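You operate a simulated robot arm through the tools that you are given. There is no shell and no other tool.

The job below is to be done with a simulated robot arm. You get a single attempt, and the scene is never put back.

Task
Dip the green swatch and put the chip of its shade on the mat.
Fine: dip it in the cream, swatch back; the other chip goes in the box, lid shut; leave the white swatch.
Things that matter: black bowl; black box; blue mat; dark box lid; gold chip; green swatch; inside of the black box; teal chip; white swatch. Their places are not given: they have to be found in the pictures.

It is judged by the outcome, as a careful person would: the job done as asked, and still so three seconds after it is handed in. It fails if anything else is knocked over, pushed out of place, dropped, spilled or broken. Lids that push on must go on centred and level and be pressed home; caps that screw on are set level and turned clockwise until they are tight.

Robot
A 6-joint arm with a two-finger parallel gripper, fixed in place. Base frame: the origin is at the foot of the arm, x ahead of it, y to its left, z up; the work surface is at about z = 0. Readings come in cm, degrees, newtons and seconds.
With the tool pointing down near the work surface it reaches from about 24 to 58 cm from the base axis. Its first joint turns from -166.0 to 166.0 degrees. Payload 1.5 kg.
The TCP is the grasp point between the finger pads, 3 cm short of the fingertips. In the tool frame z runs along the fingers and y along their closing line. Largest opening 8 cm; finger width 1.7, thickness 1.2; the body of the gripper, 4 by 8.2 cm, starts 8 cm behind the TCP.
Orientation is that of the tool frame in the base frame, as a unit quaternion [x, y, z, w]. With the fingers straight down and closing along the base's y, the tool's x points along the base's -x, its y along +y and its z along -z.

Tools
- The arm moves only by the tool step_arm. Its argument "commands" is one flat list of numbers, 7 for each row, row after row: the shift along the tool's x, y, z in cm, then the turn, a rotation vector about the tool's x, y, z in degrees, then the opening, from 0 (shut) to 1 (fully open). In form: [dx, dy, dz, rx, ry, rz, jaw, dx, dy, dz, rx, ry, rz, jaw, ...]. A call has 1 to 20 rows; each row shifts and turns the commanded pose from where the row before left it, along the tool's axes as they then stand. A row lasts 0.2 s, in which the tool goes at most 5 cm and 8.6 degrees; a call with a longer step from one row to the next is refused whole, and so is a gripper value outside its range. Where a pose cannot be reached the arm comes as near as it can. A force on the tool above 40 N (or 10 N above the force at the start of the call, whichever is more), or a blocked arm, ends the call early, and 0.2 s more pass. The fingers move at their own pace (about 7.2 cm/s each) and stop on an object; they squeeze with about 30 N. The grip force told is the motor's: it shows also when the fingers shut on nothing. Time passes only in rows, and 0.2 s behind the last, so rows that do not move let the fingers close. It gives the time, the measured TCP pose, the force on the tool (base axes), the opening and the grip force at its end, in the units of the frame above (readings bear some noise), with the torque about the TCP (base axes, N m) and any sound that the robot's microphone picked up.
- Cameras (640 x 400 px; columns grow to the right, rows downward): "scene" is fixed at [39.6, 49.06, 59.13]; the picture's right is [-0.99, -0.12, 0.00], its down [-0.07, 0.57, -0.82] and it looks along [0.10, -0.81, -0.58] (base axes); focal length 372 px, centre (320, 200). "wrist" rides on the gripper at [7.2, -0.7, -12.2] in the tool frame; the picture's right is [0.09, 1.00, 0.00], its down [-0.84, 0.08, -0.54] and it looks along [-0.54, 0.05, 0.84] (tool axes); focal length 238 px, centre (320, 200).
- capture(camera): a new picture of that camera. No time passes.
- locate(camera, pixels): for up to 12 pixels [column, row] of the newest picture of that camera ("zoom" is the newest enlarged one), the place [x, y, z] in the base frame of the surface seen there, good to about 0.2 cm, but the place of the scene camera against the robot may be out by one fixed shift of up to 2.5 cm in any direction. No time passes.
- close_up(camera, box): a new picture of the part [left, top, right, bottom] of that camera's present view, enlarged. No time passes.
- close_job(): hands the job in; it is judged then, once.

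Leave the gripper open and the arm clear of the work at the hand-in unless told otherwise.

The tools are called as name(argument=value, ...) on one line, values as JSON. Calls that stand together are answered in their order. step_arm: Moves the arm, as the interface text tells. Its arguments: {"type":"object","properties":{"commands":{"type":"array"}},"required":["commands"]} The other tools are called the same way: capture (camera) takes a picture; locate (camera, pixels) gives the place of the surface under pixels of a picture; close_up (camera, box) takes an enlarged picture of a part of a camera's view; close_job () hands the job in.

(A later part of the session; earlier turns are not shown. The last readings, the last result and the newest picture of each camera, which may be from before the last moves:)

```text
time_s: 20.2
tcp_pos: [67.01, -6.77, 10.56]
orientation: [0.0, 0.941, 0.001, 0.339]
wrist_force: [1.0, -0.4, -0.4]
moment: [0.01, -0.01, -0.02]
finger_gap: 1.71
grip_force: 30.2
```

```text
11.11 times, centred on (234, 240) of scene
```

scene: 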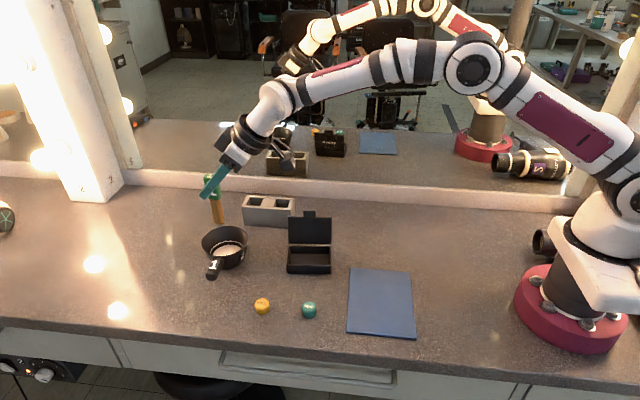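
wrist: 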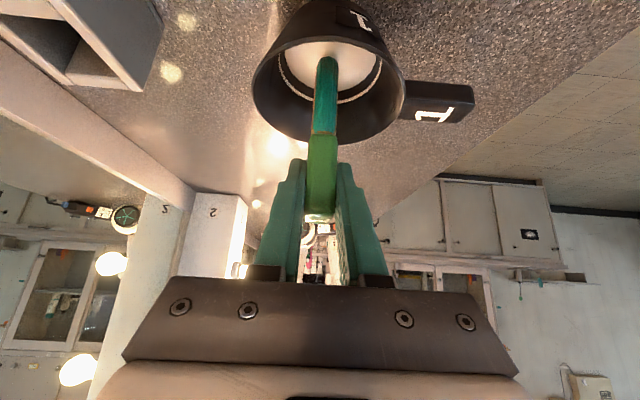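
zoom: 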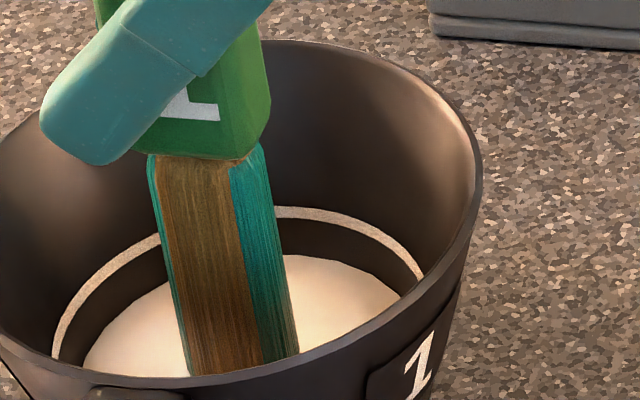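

Still no contact force. I'll lower 0.3 cm more so the tip is clearly in the cream.

step_arm(commands=[0.1, 0, 0.115, 0, 0, 0, 0, 0.1, 0, 0.115, 0, 0, 0, 0, 0, 0, 0, 0, 0, 0, 0, 0, 0, 0, 0, 0, 0, 0])

close_up(camera="wrist", box=[272, 40, 368, 140])

close_up(camera="scene", box=[208, 222, 260, 258])

```text
time_s: 21.2
tcp_pos: [66.94, -6.81, 10.13]
orientation: [0.001, 0.94, 0.0, 0.341]
wrist_force: [1.4, 0.8, 14.7]
moment: [0.07, -0.08, -0.02]
finger_gap: 1.71
grip_force: 29.3
```

```text
4.00 times, centred on (320, 90) of wrist
```

zoom: 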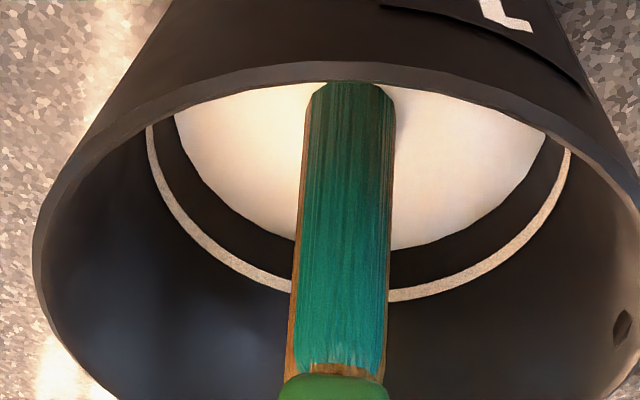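

```text
11.11 times, centred on (234, 240) of scene
```

zoom: 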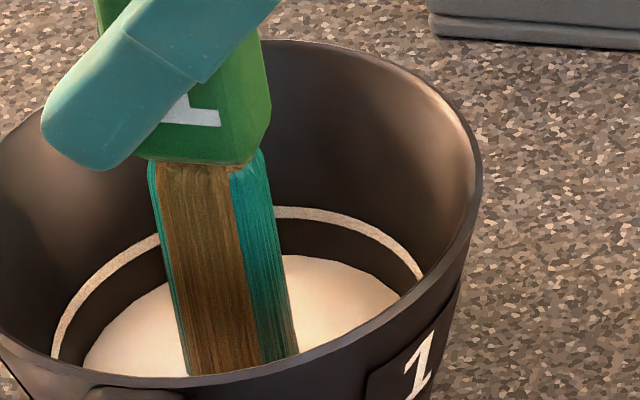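

There is a 14.7 N upward force, so the tip has touched bottom in the cream and the dip is done, showing teal. I'll lift straight up about 9.5 cm.

step_arm(commands=[-0.32, 0, -0.383, 0, 0, 0, 0, -0.643, 0, -0.766, 0, 0, 0, 0, -1.286, 0, -1.532, 0, 0, 0, 0, -1.286, 0, -1.532, 0, 0, 0, 0, -1.286, 0, -1.532, 0, 0, 0, 0, -1.286, 0, -1.532, 0, 0, 0, 0, 0, 0, 0, 0, 0, 0, 0])

capture(camera="wrist")

close_up(camera="scene", box=[160, 160, 320, 280])

```text
time_s: 22.8
tcp_pos: [66.89, -6.71, 19.6]
orientation: [0.0, 0.94, 0.002, 0.341]
wrist_force: [0.1, -0.5, -0.5]
moment: [0.01, 0.01, 0.0]
finger_gap: 1.66
grip_force: 30.5
```

```text
taken
```

wrist: 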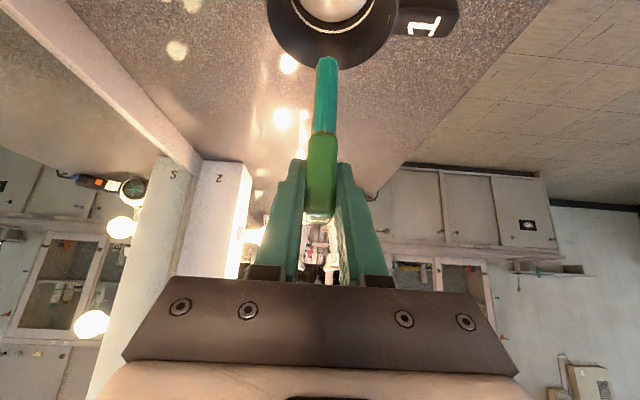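

```text
3.33 times, centred on (240, 220) of scene
```

zoom: 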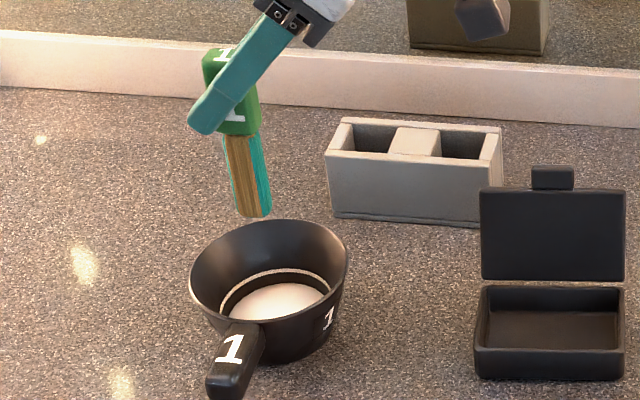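

The teal shade is confirmed and the bowl hasn't moved. I'll carry the swatch back along the same path to above its slot.

step_arm(commands=[0.607, -1.176, -0.51, 0, 0, 0, 0, 1.214, -2.352, -1.019, 0, 0, 0, 0, 1.214, -2.352, -1.019, 0, 0, 0, 0, 1.214, -2.352, -1.019, 0, 0, 0, 0, 1.214, -2.352, -1.019, 0, 0, 0, 0, 1.214, -2.352, -1.019, 0, 0, 0, 0, 0.607, -1.176, -0.51, 0, 0, 0, 0, 0, 0, 0, 0, 0, 0, 0])

capture(camera="wrist")

close_up(camera="wrist", box=[272, 0, 400, 80])

close_up(camera="scene", box=[200, 120, 360, 240])

```text
time_s: 24.6
tcp_pos: [57.34, -20.83, 19.62]
orientation: [0.001, 0.94, 0.001, 0.34]
wrist_force: [0.2, -0.4, -0.3]
moment: [0.02, -0.01, -0.01]
finger_gap: 1.7
grip_force: 30.0
```

```text
taken
```

wrist: 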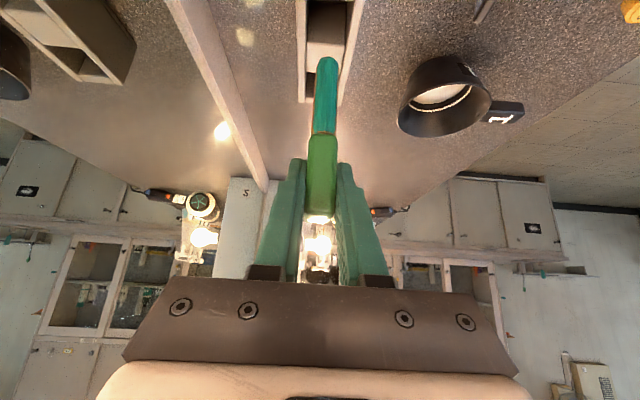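

```text
5.00 times, centred on (336, 40) of wrist
```

zoom: 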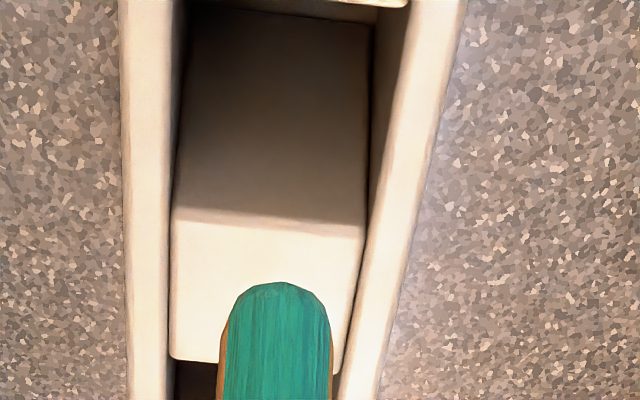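

```text
3.33 times, centred on (280, 180) of scene
```

zoom: 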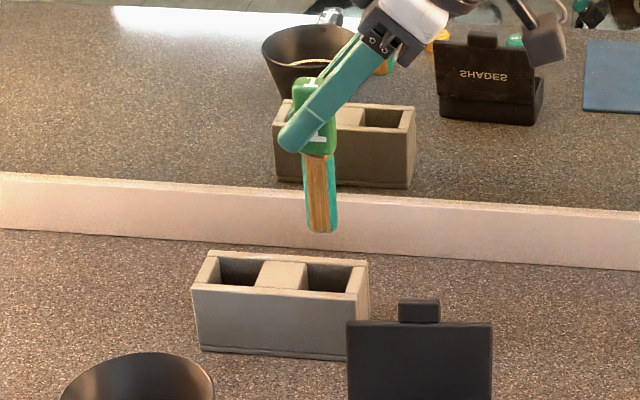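

I'll locate the stick end and the slot's inner edges to make sure the stick goes back in cleanly.

locate(camera="zoom", pixels=[[275, 295], [275, 320], [230, 330], [322, 330], [175, 100], [365, 100], [180, 215], [358, 230], [175, 355], [335, 365], [270, 8], [150, 200]])

```text
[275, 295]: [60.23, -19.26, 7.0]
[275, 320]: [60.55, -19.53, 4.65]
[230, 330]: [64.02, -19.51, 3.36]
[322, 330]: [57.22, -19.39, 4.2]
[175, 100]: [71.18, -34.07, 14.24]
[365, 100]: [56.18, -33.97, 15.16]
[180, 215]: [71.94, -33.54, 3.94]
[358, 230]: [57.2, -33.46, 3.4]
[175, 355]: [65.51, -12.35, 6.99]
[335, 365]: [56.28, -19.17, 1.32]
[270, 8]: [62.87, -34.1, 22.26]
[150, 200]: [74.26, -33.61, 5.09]
```

That locate used the scene zoom, so I'll repeat it on the wrist picture with the equivalent pixels.

locate(camera="wrist", pixels=[[327, 59], [327, 64], [318, 68], [337, 68], [305, 20], [348, 20], [305, 40], [346, 40], [325, 50], [325, 2], [325, 20], [310, 70]])

```text
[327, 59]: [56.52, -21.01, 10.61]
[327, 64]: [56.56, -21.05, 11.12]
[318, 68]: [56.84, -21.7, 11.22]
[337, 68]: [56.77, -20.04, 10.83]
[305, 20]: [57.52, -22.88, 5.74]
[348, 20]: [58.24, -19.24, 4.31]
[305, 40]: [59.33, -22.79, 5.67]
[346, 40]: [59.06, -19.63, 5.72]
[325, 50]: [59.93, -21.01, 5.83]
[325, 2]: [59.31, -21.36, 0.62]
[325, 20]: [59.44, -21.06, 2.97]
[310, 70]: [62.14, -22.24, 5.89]
```

The stick occupies x 56.5–58.7 and y -21.8 to -20.1. The slot spans about x 56–59.4 and y -22.75 to -19.6, so it fits. I'll lower 8.8 cm, then finish in small steps.

step_arm(commands=[0.643, 0, 0.766, 0, 0, 0, 0, 1.286, 0, 1.532, 0, 0, 0, 0, 1.286, 0, 1.532, 0, 0, 0, 0, 1.286, 0, 1.532, 0, 0, 0, 0, 0.9, 0, 1.072, 0, 0, 0, 0, 0.257, 0, 0.306, 0, 0, 0, 0, 0, 0, 0, 0, 0, 0, 0])

close_up(camera="scene", box=[220, 140, 348, 240])

close_up(camera="wrist", box=[260, 60, 388, 180])

```text
time_s: 26.2
tcp_pos: [57.32, -20.93, 10.87]
orientation: [0.0, 0.94, 0.001, 0.34]
wrist_force: [-0.5, 0.5, -1.1]
moment: [0.04, 0.01, -0.02]
finger_gap: 1.68
grip_force: 29.8
```

```text
4.00 times, centred on (284, 190) of scene
```

zoom: 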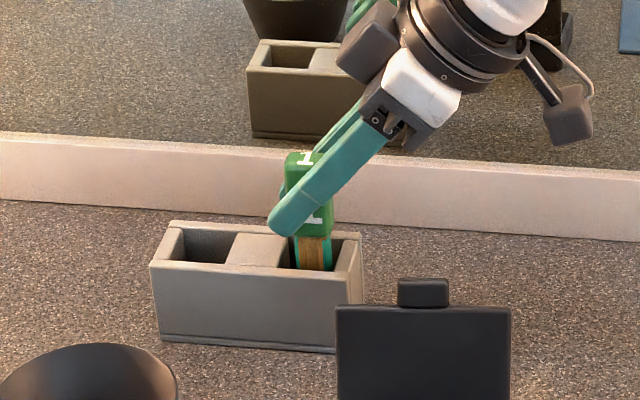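

```text
3.33 times, centred on (324, 120) of wrist
```

zoom: 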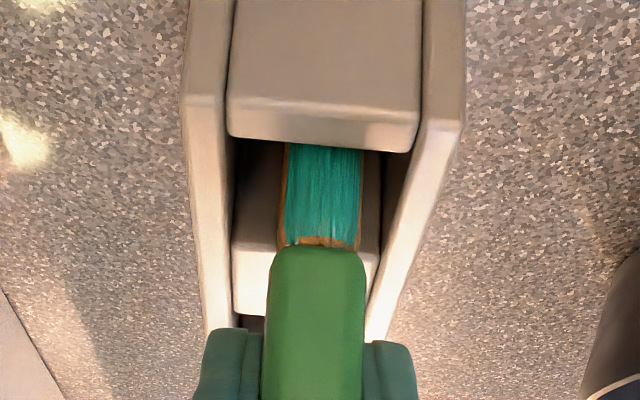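

The stick is in the slot with no contact yet. I'll lower in small steps until it rests on the floor.

step_arm(commands=[0.129, 0, 0.153, 0, 0, 0, 0, 0.097, 0, 0.115, 0, 0, 0, 0, 0, 0, 0, 0, 0, 0, 0])

```text
time_s: 27.0
tcp_pos: [57.34, -21.05, 10.46]
orientation: [0.0, 0.941, 0.0, 0.34]
wrist_force: [0.2, -0.1, 0.2]
moment: [-0.02, 0.01, 0.01]
finger_gap: 1.67
grip_force: 30.4
```

No contact yet, so I'll go down another 0.25 cm in two small steps.

step_arm(commands=[0.08, 0, 0.096, 0, 0, 0, 0, 0.08, 0, 0.096, 0, 0, 0, 0, 0, 0, 0, 0, 0, 0, 0])

```text
time_s: 27.8
tcp_pos: [57.58, -20.88, 10.52]
orientation: [0.001, 0.94, -0.001, 0.342]
wrist_force: [-1.8, -0.2, 22.6]
moment: [-0.07, 0.08, 0.02]
finger_gap: 1.67
grip_force: 29.9
```

The 22.6 N force shows the stick is on the slot floor. I'll ease up 0.1 cm, then open the fingers.

step_arm(commands=[-0.064, 0, -0.077, 0, 0, 0, 0, 0, 0, 0, 0, 0, 0, 0.25, 0, 0, 0, 0, 0, 0, 0.5, 0, 0, 0, 0, 0, 0, 0.5])

close_up(camera="wrist", box=[240, 80, 400, 240])

close_up(camera="scene", box=[220, 140, 348, 240])

```text
time_s: 28.8
tcp_pos: [57.57, -20.85, 10.33]
orientation: [0.0, 0.941, 0.002, 0.339]
wrist_force: [-0.6, 0.5, 0.3]
moment: [-0.02, 0.01, 0.02]
finger_gap: 4.03
grip_force: 0.0
```

```text
2.50 times, centred on (320, 160) of wrist
```

zoom: 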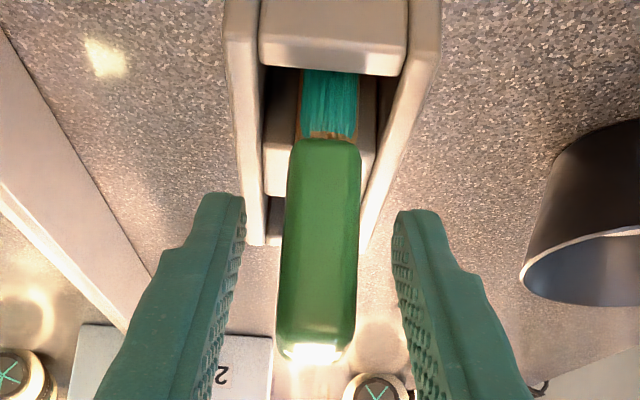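

```text
4.00 times, centred on (284, 190) of scene
```

zoom: 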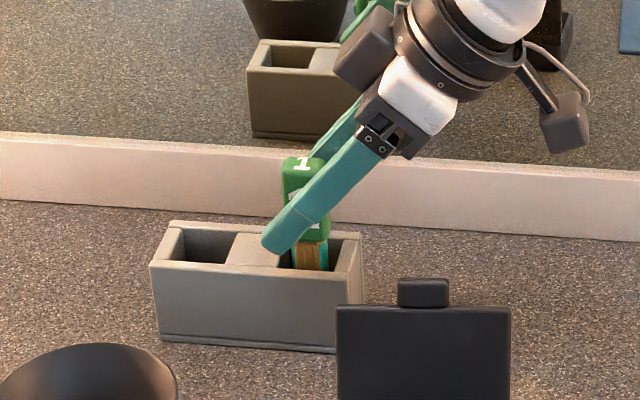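

The swatch stands upright in its slot. I'll back away along the tool axis by 8 cm.

step_arm(commands=[0, 0, -1, 0, 0, 0, 0.5, 0, 0, -2, 0, 0, 0, 0.5, 0, 0, -2.5, 0, 0, 0, 0.5, 0, 0, -3, 0, 0, 0, 0.5, 0, 0, 0, 0, 0, 0, 0.5])

capture(camera="wrist")

capture(camera="scene")

```text
time_s: 30.0
tcp_pos: [52.22, -21.16, 16.86]
orientation: [0.001, 0.941, 0.001, 0.339]
wrist_force: [0.6, 0.3, -0.3]
moment: [-0.03, 0.02, 0.01]
finger_gap: 4.02
grip_force: 0.1
```

```text
taken
```

wrist: 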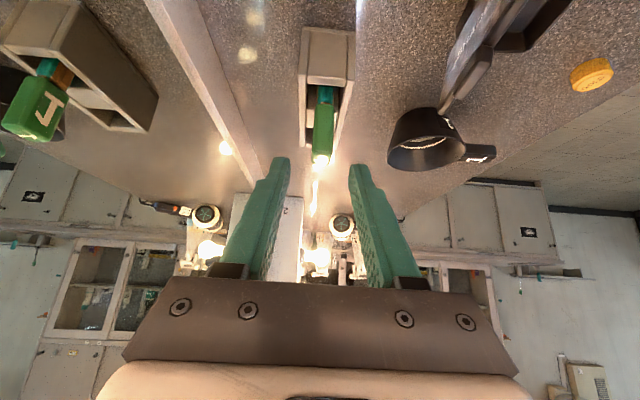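

```text
taken
```

scene: 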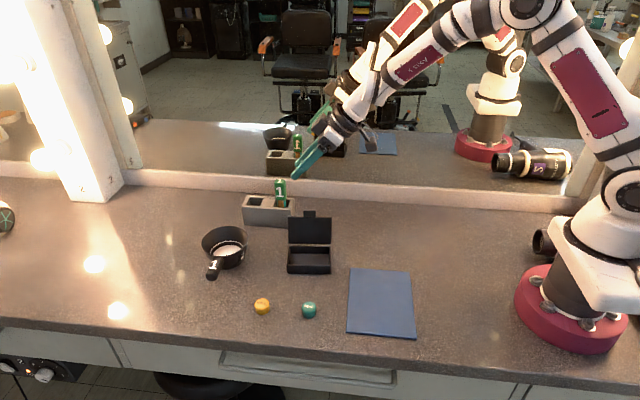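

The swatch is back and the bowl and rack are undisturbed. I'll rise, swing toward the chips, and bring the tool back to pointing straight down.

step_arm(commands=[-0.035, 2.2, -2.17, 0, 0, 0, 0.7, -0.035, 2.2, -2.17, 0, 0, 0, 0.7, -0.035, 2.2, -2.17, 0, 0, 0, 0.7, -0.035, 2.2, -2.17, 0, 0, 0, 0.7, -0.035, 2.2, -2.17, 0, 0, 0, 0.7, -0.035, 2.2, -2.17, 0, 0, 0, 0.7, 0, 0, 0, 0, 8, 0, 0.7, 0, 0, 0, 0, 8, 0, 0.7, 0, 0, 0, 0, 8, 0, 0.7, 0, 0, 0, 0, 8, 0, 0.7, 0, 0, 0, 0, 7.8, 0, 0.7, 0, 0, 0, 0, 0, 0, 0.7])

capture(camera="wrist")

```text
time_s: 32.6
tcp_pos: [43.92, -7.72, 27.11]
orientation: [0.0, 1.0, 0.001, -0.001]
wrist_force: [-0.1, 0.7, 0.6]
moment: [-0.04, 0.01, 0.01]
finger_gap: 5.57
grip_force: 0.1
```

```text
taken
```

wrist: 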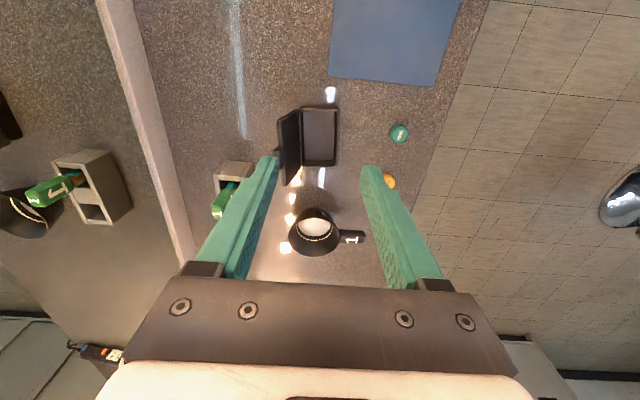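

The tool is vertical at (43.9, -7.7, 27.1). I'll move above the teal chip at about (46.8, 5.2), z ≈ 18, to locate it precisely.

step_arm(commands=[-0.58, 2.6, 1.8, 0, 0, 0, 0.7, -0.58, 2.6, 1.8, 0, 0, 0, 0.7, -0.58, 2.6, 1.8, 0, 0, 0, 0.7, -0.58, 2.6, 1.8, 0, 0, 0, 0.7, -0.58, 2.6, 1.8, 0, 0, 0, 0.7, 0, 0, 0, 0, 0, 0, 0.7])

capture(camera="wrist")

close_up(camera="wrist", box=[240, 80, 400, 180])

```text
time_s: 34.0
tcp_pos: [46.67, 5.01, 18.06]
orientation: [0.0, 1.0, 0.001, 0.0]
wrist_force: [0.5, -0.1, 0.0]
moment: [-0.02, -0.02, 0.0]
finger_gap: 5.61
grip_force: 0.1
```

```text
taken
```

wrist: 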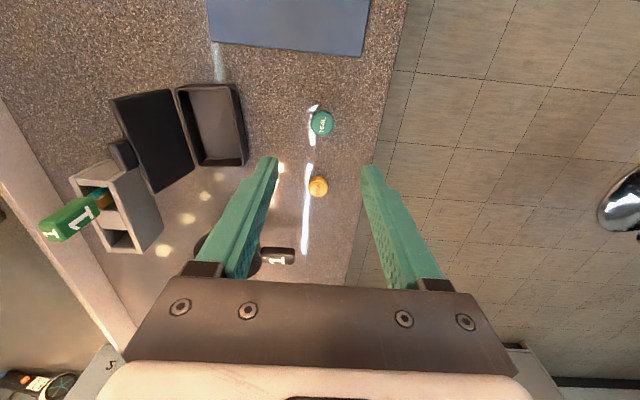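

```text
4.00 times, centred on (320, 130) of wrist
```

zoom: 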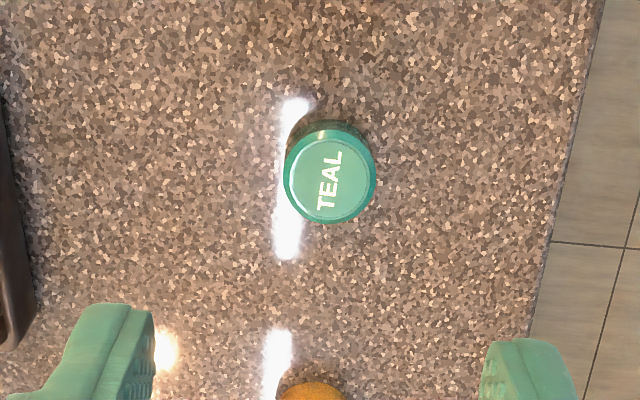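

locate(camera="zoom", pixels=[[330, 180], [285, 180], [375, 180], [330, 138], [332, 220], [330, 125], [420, 180], [250, 200], [300, 150], [362, 210]])

close_up(camera="scene", box=[240, 280, 336, 340])

locate(camera="wrist", pixels=[[318, 184], [310, 186], [327, 187], [290, 10], [355, 20], [215, 40], [362, 55], [240, 30], [210, 10], [367, 10], [318, 195], [285, 40]])

```text
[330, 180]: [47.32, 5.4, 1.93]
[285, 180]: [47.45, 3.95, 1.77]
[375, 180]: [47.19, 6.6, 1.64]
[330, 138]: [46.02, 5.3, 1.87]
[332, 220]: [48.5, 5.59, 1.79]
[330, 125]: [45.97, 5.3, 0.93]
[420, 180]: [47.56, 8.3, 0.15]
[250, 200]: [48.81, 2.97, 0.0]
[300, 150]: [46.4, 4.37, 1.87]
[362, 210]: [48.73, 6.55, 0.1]
```

```text
6.67 times, centred on (288, 310) of scene
```

zoom: 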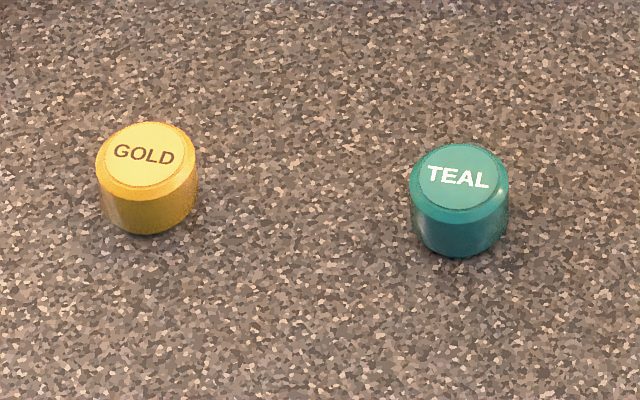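

```text
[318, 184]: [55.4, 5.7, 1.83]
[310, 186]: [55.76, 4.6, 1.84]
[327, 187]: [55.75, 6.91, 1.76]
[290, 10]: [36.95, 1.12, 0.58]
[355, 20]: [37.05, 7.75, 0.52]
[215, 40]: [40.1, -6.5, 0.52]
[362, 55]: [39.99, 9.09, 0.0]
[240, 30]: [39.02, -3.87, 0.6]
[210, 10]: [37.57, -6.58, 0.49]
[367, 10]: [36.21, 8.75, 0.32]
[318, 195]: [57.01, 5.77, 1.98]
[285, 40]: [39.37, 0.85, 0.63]
```

The teal chip is centred at about (47.25, 5.35), with a diameter of about 2.6 and a top at z = 1.9. I'll descend to z ≈ 6 above it and recheck.

step_arm(commands=[-0.13, 0.08, 3, 0, 0, 0, 0.7, -0.13, 0.08, 3, 0, 0, 0, 0.7, -0.13, 0.08, 3, 0, 0, 0, 0.7, -0.13, 0.08, 3, 0, 0, 0, 0.7, 0, 0, 0, 0, 0, 0, 0.7])

capture(camera="wrist")

locate(camera="wrist", pixels=[[320, 150], [305, 150], [340, 150], [323, 160], [323, 140]])

```text
time_s: 35.2
tcp_pos: [47.3, 5.55, 5.86]
orientation: [0.0, 1.0, 0.001, -0.001]
wrist_force: [-0.3, -0.5, 0.8]
moment: [0.0, 0.01, -0.02]
finger_gap: 5.58
grip_force: 0.0
```

```text
taken
```

wrist: 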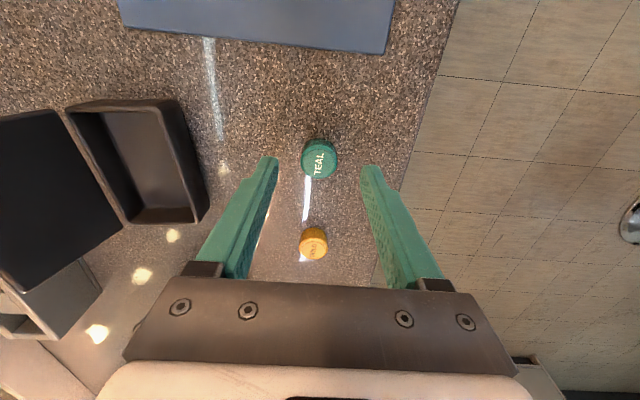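

```text
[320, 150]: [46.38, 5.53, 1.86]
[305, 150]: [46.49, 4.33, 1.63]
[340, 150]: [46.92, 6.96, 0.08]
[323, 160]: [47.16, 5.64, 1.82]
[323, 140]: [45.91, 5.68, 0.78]
```

close_up(camera="wrist", box=[272, 120, 368, 200])

locate(camera="wrist", pixels=[[319, 164], [303, 164], [336, 164], [319, 148], [319, 177], [310, 175], [330, 175]])

```text
5.00 times, centred on (320, 160) of wrist
```

zoom: 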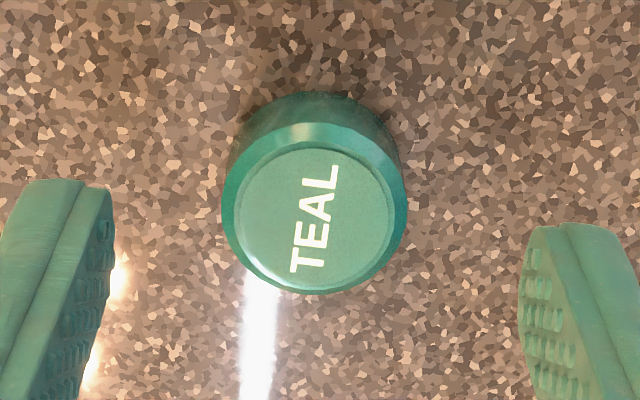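

```text
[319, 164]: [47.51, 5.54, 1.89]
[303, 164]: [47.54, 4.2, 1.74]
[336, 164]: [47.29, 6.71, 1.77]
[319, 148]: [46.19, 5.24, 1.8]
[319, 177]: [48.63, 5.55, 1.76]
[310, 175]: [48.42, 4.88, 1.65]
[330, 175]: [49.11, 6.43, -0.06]
```

The chip is centred at about (47.4, 5.45) and the TCP is at (47.3, 5.5). I'll descend to z = 3.3, which puts the fingertips just above the counter, and close.

step_arm(commands=[-0.08, -0.05, 1.3, 0, 0, 0, 0.7, 0, 0, 0.9, 0, 0, 0, 0.7, 0, 0, 0.35, 0, 0, 0, 0.7, 0, 0, 0, 0, 0, 0, 0.7, 0, 0, 0, 0, 0, 0, 0.3, 0, 0, 0, 0, 0, 0, 0.15, 0, 0, 0, 0, 0, 0, 0.15])

close_up(camera="wrist", box=[240, 110, 400, 210])

```text
time_s: 36.8
tcp_pos: [47.3, 5.56, 3.63]
orientation: [0.0, 1.0, 0.001, -0.001]
wrist_force: [-0.4, -0.7, 0.6]
moment: [0.0, 0.02, 0.0]
finger_gap: 2.41
grip_force: 30.1
```

```text
4.00 times, centred on (320, 160) of wrist
```

zoom: 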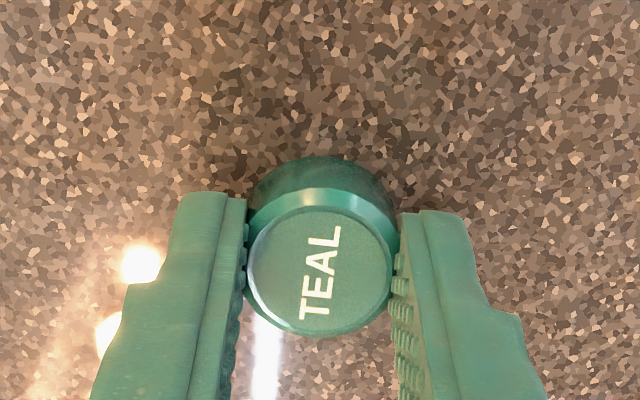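

The chip is gripped (gap 2.41, 30 N). I'll lift it 6.5 cm, and locate the mat corners in the scene view to find the mat's centre.

step_arm(commands=[0, 0, -0.5, 0, 0, 0, 0.1, 0, 0, -2, 0, 0, 0, 0.1, 0, 0, -2, 0, 0, 0, 0.1, 0, 0, -2, 0, 0, 0, 0.1, 0, 0, 0, 0, 0, 0, 0.1])

capture(camera="scene")

capture(camera="wrist")

locate(camera="scene", pixels=[[352, 271], [409, 273], [412, 333], [350, 329], [381, 302], [262, 300]])

```text
time_s: 38.0
tcp_pos: [47.4, 5.6, 10.06]
orientation: [0.0, 1.0, 0.001, 0.0]
wrist_force: [0.1, -0.6, 0.3]
moment: [0.02, 0.0, -0.01]
finger_gap: 2.4
grip_force: 30.3
```

```text
taken
```

scene: 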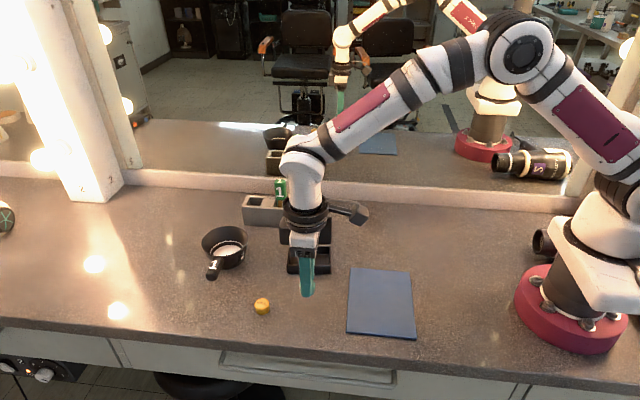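

```text
taken
```

wrist: 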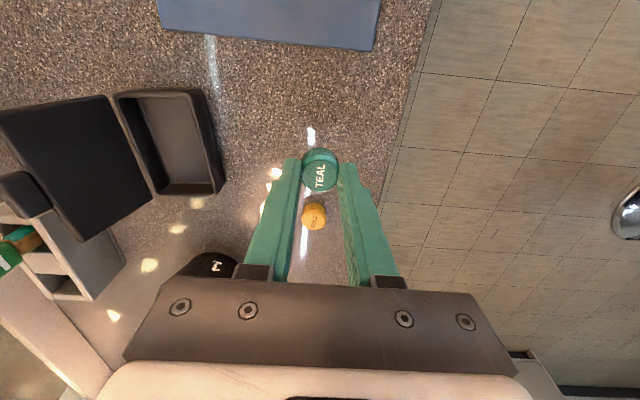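

```text
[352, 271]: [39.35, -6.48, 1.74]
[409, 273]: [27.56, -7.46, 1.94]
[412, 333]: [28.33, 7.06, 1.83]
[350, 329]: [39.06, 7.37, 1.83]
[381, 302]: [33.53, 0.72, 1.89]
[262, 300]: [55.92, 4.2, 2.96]
```

The mat's centre is about (34, 1.2) in robot coordinates once I correct for the scene offset, with its surface at z ≈ 0.55. I'll carry the teal chip there at this height.

step_arm(commands=[1.34, -0.44, 0, 0, 0, 0, 0.1, 2.68, -0.88, 0, 0, 0, 0, 0.1, 2.68, -0.88, 0, 0, 0, 0, 0.1, 2.68, -0.88, 0, 0, 0, 0, 0.1, 2.68, -0.88, 0, 0, 0, 0, 0.1, 1.34, -0.44, 0, 0, 0, 0, 0.1, 0, 0, 0, 0, 0, 0, 0.1])

capture(camera="wrist")

capture(camera="scene")

```text
time_s: 39.6
tcp_pos: [34.03, 1.57, 9.91]
orientation: [0.0, 1.0, 0.002, -0.001]
wrist_force: [0.5, 0.2, -0.2]
moment: [0.03, 0.01, -0.01]
finger_gap: 2.41
grip_force: 29.6
```

```text
taken
```

wrist: 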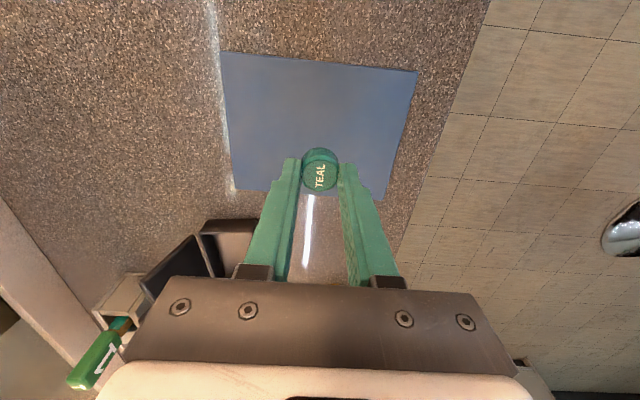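

```text
taken
```

scene: 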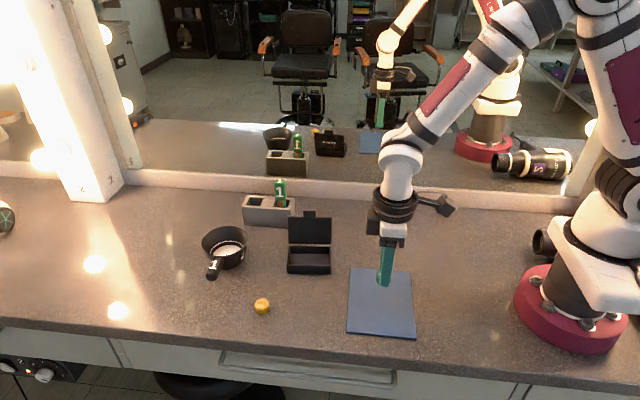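

I'm centred over the mat. Placing the chip should need the TCP at about 4.1. I'll lower 5.4 cm, then feel for contact in small steps.

step_arm(commands=[0, 0, 2, 0, 0, 0, 0.1, 0, 0, 2, 0, 0, 0, 0.1, 0, 0, 1.1, 0, 0, 0, 0.1, 0, 0, 0.3, 0, 0, 0, 0.1, 0, 0, 0, 0, 0, 0, 0.1])

close_up(camera="scene", box=[340, 250, 436, 350])

```text
time_s: 40.8
tcp_pos: [34.05, 1.29, 4.69]
orientation: [0.001, 1.0, 0.002, -0.001]
wrist_force: [-1.4, 0.4, -0.9]
moment: [0.01, 0.0, 0.0]
finger_gap: 2.43
grip_force: 29.9
```

```text
4.00 times, centred on (388, 300) of scene
```

zoom: 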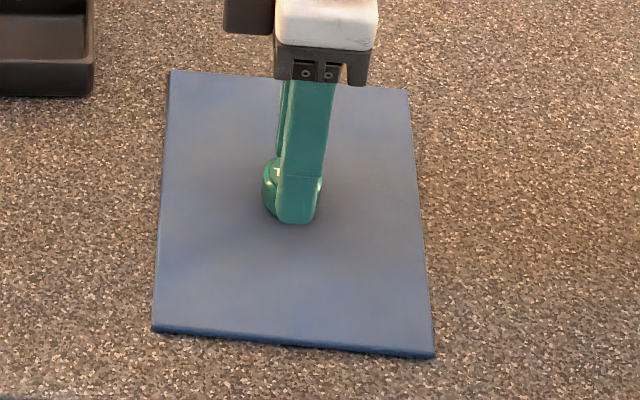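

The chip is just above the mat. I'll lower 0.45 cm in small steps, watching for contact.

step_arm(commands=[0, 0, 0.2, 0, 0, 0, 0.1, 0, 0, 0.15, 0, 0, 0, 0.1, 0, 0, 0.1, 0, 0, 0, 0.1, 0, 0, 0, 0, 0, 0, 0.1])

```text
time_s: 41.8
tcp_pos: [33.93, 1.2, 4.21]
orientation: [0.0, 1.0, 0.001, 0.001]
wrist_force: [-1.2, -0.1, 24.8]
moment: [-0.01, -0.02, 0.0]
finger_gap: 2.4
grip_force: 30.4
```

Contact reads 24.8 N. I'll ease up 0.1 cm, open the fingers, then rise.

step_arm(commands=[0, 0, -0.08, 0, 0, 0, 0.1, 0, 0, 0, 0, 0, 0, 0.35, 0, 0, 0, 0, 0, 0, 0.55, 0, 0, 0, 0, 0, 0, 0.6, 0, 0, -1, 0, 0, 0, 0.6, 0, 0, -2.5, 0, 0, 0, 0.6, 0, 0, -3, 0, 0, 0, 0.6, 0, 0, -3, 0, 0, 0, 0.6, 0, 0, 0, 0, 0, 0, 0.6])

capture(camera="wrist")

close_up(camera="scene", box=[340, 250, 436, 350])

```text
time_s: 43.8
tcp_pos: [34.02, 1.38, 13.78]
orientation: [0.0, 1.0, 0.001, -0.001]
wrist_force: [0.7, -0.9, -0.2]
moment: [-0.01, 0.0, 0.03]
finger_gap: 4.81
grip_force: 0.0
```

```text
taken
```

wrist: 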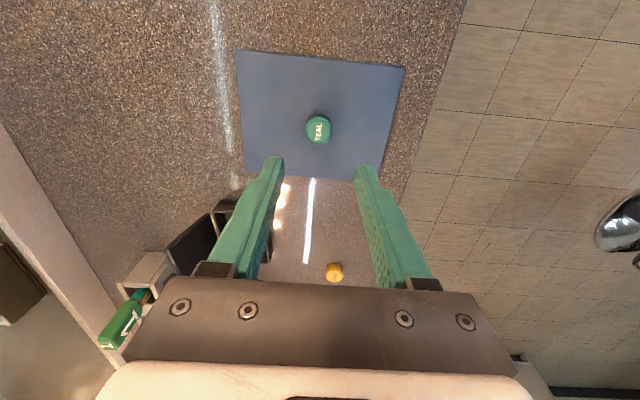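

```text
4.00 times, centred on (388, 300) of scene
```

zoom: 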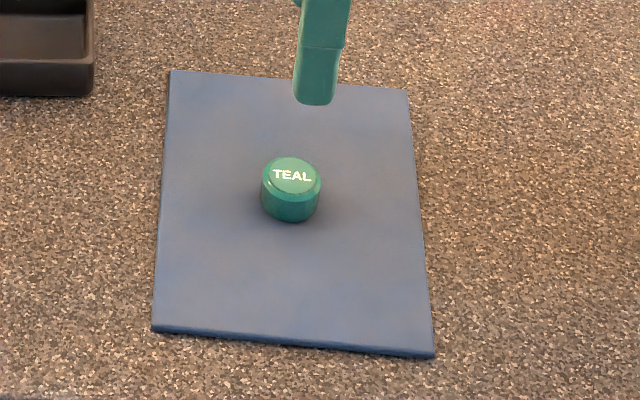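

The teal chip is resting on the mat. The gold chip at about (56.2, 5.75) is near the edge of reach, so I'll tilt forward 15° and move above it.

step_arm(commands=[0, 0, 0, 0, -7.5, 0, 0.7, 0, 0, 0, 0, -7.5, 0, 0.7, -1.5, 0.36, 0.46, 0, 0, 0, 0.7, -3.013, 0.725, 0.928, 0, 0, 0, 0.7, -3.013, 0.725, 0.928, 0, 0, 0, 0.7, -3.013, 0.725, 0.928, 0, 0, 0, 0.7, -3.013, 0.725, 0.928, 0, 0, 0, 0.7, -3.013, 0.725, 0.928, 0, 0, 0, 0.7, -1.5, 0.36, 0.46, 0, 0, 0, 0.7, 0, 0, 0, 0, 0, 0, 0.7])

capture(camera="wrist")

```text
time_s: 46.0
tcp_pos: [52.76, 5.54, 12.91]
orientation: [0.001, 0.992, 0.0, 0.129]
wrist_force: [-0.4, -0.3, 0.6]
moment: [0.01, -0.02, -0.01]
finger_gap: 5.59
grip_force: 0.1
```

```text
taken
```

wrist: 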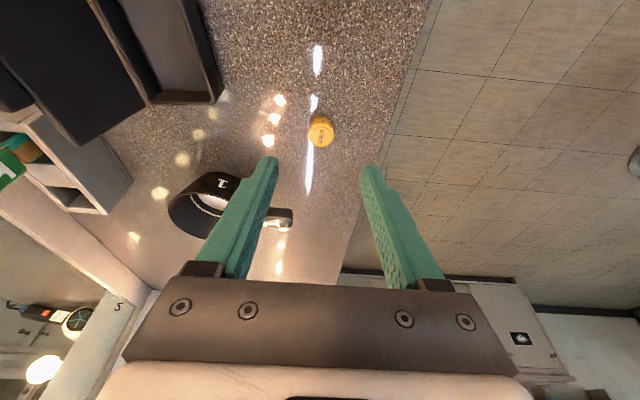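

close_up(camera="wrist", box=[272, 100, 368, 160])

locate(camera="wrist", pixels=[[321, 133], [308, 132], [334, 132], [321, 119], [321, 145], [312, 143], [330, 143], [150, 60], [222, 96], [158, 100], [205, 10], [180, 60]])

```text
6.67 times, centred on (320, 130) of wrist
```

zoom: 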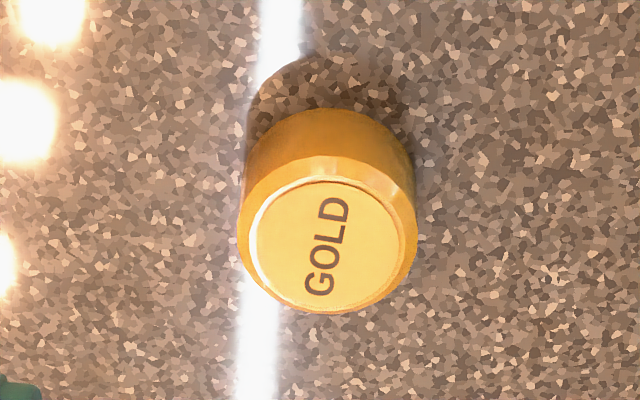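

```text
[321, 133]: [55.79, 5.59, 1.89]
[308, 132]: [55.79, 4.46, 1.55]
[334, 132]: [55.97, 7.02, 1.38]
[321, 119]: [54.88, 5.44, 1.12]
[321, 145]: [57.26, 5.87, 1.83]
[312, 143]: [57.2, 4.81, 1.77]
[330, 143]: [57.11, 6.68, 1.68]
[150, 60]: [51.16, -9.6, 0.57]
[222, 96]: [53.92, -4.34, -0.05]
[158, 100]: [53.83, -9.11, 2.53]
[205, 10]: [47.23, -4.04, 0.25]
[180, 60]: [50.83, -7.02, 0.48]
```

The gold chip is centred at about (56.1, 5.72). I'll descend along the tilted tool axis to TCP (55.5, 5.7, 3.4).

step_arm(commands=[-0.04, 0.04, 2.4, 0, 0, 0, 0.7, -0.04, 0.04, 2.4, 0, 0, 0, 0.7, -0.04, 0.04, 2.4, 0, 0, 0, 0.7, -0.03, 0.04, 1.6, 0, 0, 0, 0.7, 0, 0.02, 0.8, 0, 0, 0, 0.7, 0, 0, 0, 0, 0, 0, 0.7])

close_up(camera="wrist", box=[240, 110, 400, 210])

close_up(camera="scene", box=[200, 240, 328, 340])

```text
time_s: 47.4
tcp_pos: [55.64, 5.54, 3.72]
orientation: [0.001, 0.992, 0.0, 0.129]
wrist_force: [0.9, 0.0, -0.2]
moment: [0.03, 0.01, 0.01]
finger_gap: 5.57
grip_force: 0.0
```

```text
4.00 times, centred on (320, 160) of wrist
```

zoom: 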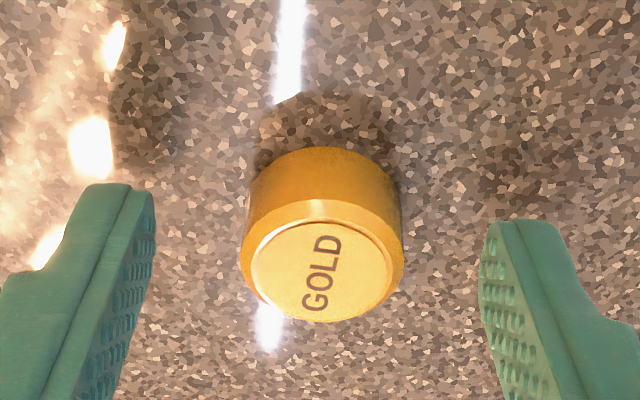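

```text
4.00 times, centred on (264, 290) of scene
```

zoom: 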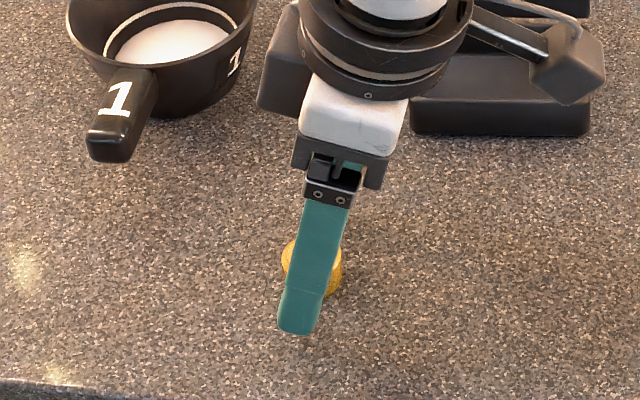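

The chip is centred between the fingers. I'll go down 0.25 cm more and close on it.

step_arm(commands=[0, 0, 0.25, 0, 0, 0, 0.7, 0, 0, 0, 0, 0, 0, 0.7, 0, 0, 0, 0, 0, 0, 0.3, 0, 0, 0, 0, 0, 0, 0.1, 0, 0, 0, 0, 0, 0, 0.1])

close_up(camera="wrist", box=[240, 110, 400, 210])

```text
time_s: 48.6
tcp_pos: [55.58, 5.59, 3.57]
orientation: [0.001, 0.992, 0.001, 0.129]
wrist_force: [0.4, -0.2, 0.4]
moment: [-0.01, -0.02, -0.02]
finger_gap: 2.4
grip_force: 29.9
```

```text
4.00 times, centred on (320, 160) of wrist
```

zoom: 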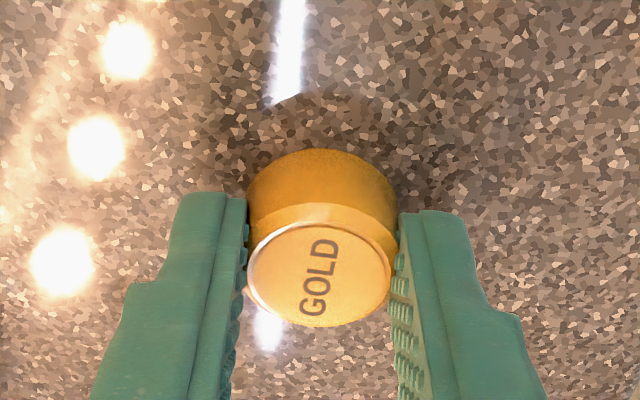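

The gold chip is gripped at 15° tilt. I'll lift it, draw back to x ≈ 49, then yaw the tool -90° about the vertical. That keeps the tilt so the chip stays level, makes the fingers close along the box's long side, and leans the gripper away from the lid.

step_arm(commands=[-0.26, 0, -0.97, 0, 0, 0, 0.1, -0.65, 0, -2.42, 0, 0, 0, 0.1, -0.65, 0, -2.42, 0, 0, 0, 0.1, -0.65, 0, -2.42, 0, 0, 0, 0.1, 2.13, 0, -0.57, 0, 0, 0, 0.1, 2.13, 0, -0.57, 0, 0, 0, 0.1, 2.13, 0, -0.57, 0, 0, 0, 0.1, 0, 0, 0, 0, 0, 0, 0.1])

capture(camera="scene")

```text
time_s: 50.4
tcp_pos: [49.08, 5.72, 12.16]
orientation: [0.001, 0.991, 0.001, 0.131]
wrist_force: [0.5, 0.2, -0.5]
moment: [-0.01, 0.01, 0.04]
finger_gap: 2.38
grip_force: 29.9
```

```text
taken
```

scene: 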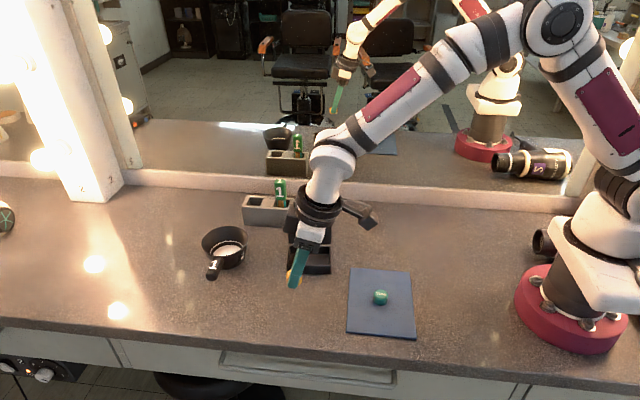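

The chip is lifted. Now I'll do the yaw rotation in place, 11 rows of about 8.2°.

step_arm(commands=[0, 0, 0, 2.124, 0, 7.905, 0.1, 0, 0, 0, 2.124, 0, 7.905, 0.1, 0, 0, 0, 2.124, 0, 7.905, 0.1, 0, 0, 0, 2.124, 0, 7.905, 0.1, 0, 0, 0, 2.124, 0, 7.905, 0.1, 0, 0, 0, 2.124, 0, 7.905, 0.1, 0, 0, 0, 2.124, 0, 7.905, 0.1, 0, 0, 0, 2.124, 0, 7.905, 0.1, 0, 0, 0, 2.124, 0, 7.905, 0.1, 0, 0, 0, 2.124, 0, 7.905, 0.1, 0, 0, 0, 2.124, 0, 7.905, 0.1, 0, 0, 0, 0, 0, 0, 0.1])

capture(camera="wrist")

capture(camera="scene")

```text
time_s: 53.0
tcp_pos: [48.88, 5.68, 12.14]
orientation: [0.702, 0.7, -0.093, 0.09]
wrist_force: [0.3, 0.1, 0.0]
moment: [0.02, 0.01, 0.04]
finger_gap: 2.45
grip_force: 30.3
```

```text
taken
```

wrist: 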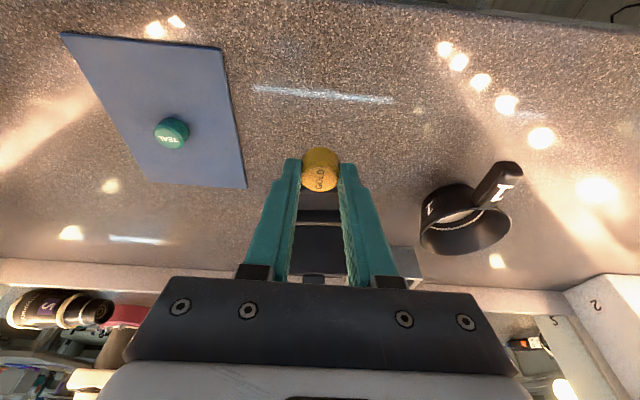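

```text
taken
```

scene: 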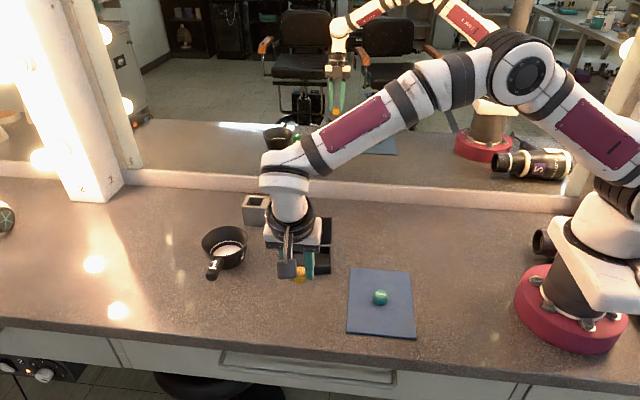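

The chip is still held level. I'll look between the fingers at the box to get its edges from here.

close_up(camera="wrist", box=[270, 180, 400, 290])

close_up(camera="scene", box=[260, 200, 356, 290])

```text
3.64 times, centred on (335, 235) of wrist
```

zoom: 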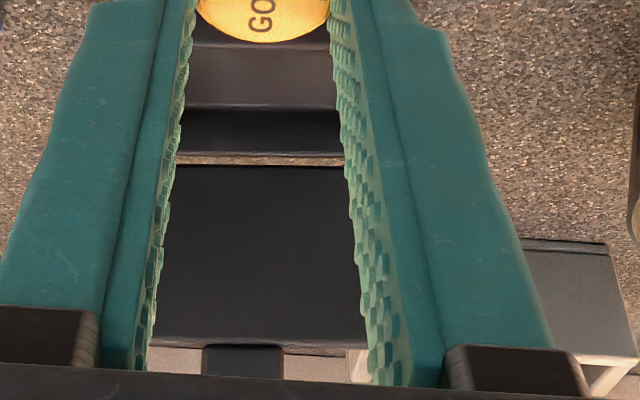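

```text
4.44 times, centred on (308, 245) of scene
```

zoom: 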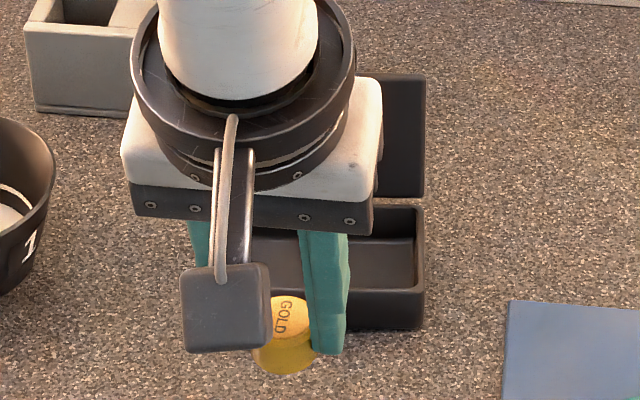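

locate(camera="wrist", pixels=[[318, 193], [318, 202], [318, 207], [318, 212], [318, 218], [318, 221], [318, 223], [318, 230], [318, 250], [318, 271], [313, 279], [395, 255]])

locate(camera="scene", pixels=[[353, 255], [350, 260], [352, 250], [345, 220], [350, 244], [353, 218], [350, 268], [353, 273], [345, 262], [340, 255], [346, 248], [354, 243]])

```text
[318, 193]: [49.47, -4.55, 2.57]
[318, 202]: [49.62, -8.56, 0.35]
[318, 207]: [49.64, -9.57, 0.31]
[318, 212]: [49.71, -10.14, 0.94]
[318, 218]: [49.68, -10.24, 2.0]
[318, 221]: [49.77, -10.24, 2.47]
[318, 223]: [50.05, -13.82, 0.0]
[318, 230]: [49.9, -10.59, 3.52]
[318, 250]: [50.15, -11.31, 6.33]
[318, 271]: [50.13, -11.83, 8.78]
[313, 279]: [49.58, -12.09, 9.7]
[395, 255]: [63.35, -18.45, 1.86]
```

```text
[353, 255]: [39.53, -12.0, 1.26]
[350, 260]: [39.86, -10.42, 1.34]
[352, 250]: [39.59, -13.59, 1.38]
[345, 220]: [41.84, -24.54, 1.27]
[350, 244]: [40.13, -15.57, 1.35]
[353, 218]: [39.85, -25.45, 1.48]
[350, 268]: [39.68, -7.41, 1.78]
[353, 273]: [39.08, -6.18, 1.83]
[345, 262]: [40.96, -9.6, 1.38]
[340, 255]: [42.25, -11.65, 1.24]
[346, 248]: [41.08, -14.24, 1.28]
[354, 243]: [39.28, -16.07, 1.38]
```

In the box, the floor is at z ≈ 0.33, the interior y runs -5.0 to -10.0, x about 45 to 53.5, and the wall top is at 2.6. The lid leans back from y = -10.5 to -12 and up to z ≈ 10.8. I'll move the gold chip above the interior, to TCP (49.2, -6.85, 12).

step_arm(commands=[-1.2, 0.03, 0.324, 0, 0, 0, 0.1, -2.41, 0.06, 0.648, 0, 0, 0, 0.1, -2.41, 0.06, 0.648, 0, 0, 0, 0.1, -2.41, 0.06, 0.648, 0, 0, 0, 0.1, -2.41, 0.06, 0.648, 0, 0, 0, 0.1, -1.2, 0.03, 0.324, 0, 0, 0, 0.1, 0, 0, 0, 0, 0, 0, 0.1])

capture(camera="wrist")

close_up(camera="scene", box=[250, 180, 378, 290])

```text
time_s: 54.6
tcp_pos: [49.13, -6.8, 12.2]
orientation: [0.702, 0.701, -0.092, 0.091]
wrist_force: [-0.5, 0.3, -1.2]
moment: [-0.01, 0.0, -0.01]
finger_gap: 2.44
grip_force: 29.8
```

```text
taken
```

wrist: 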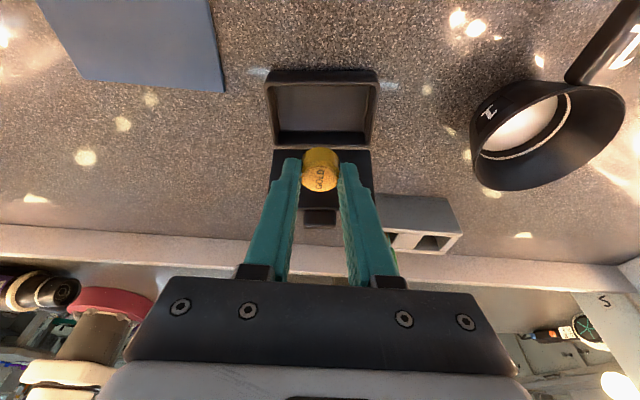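

```text
3.64 times, centred on (314, 235) of scene
```

zoom: 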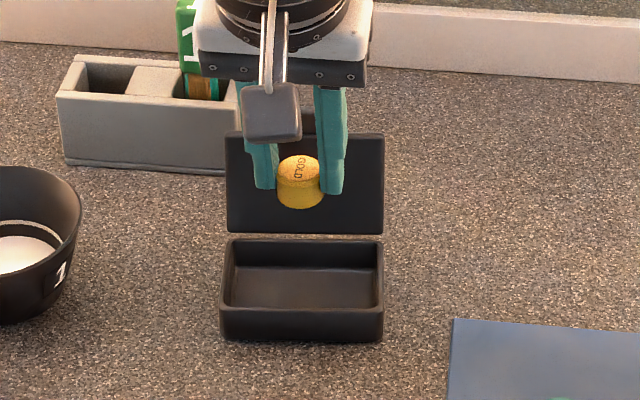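

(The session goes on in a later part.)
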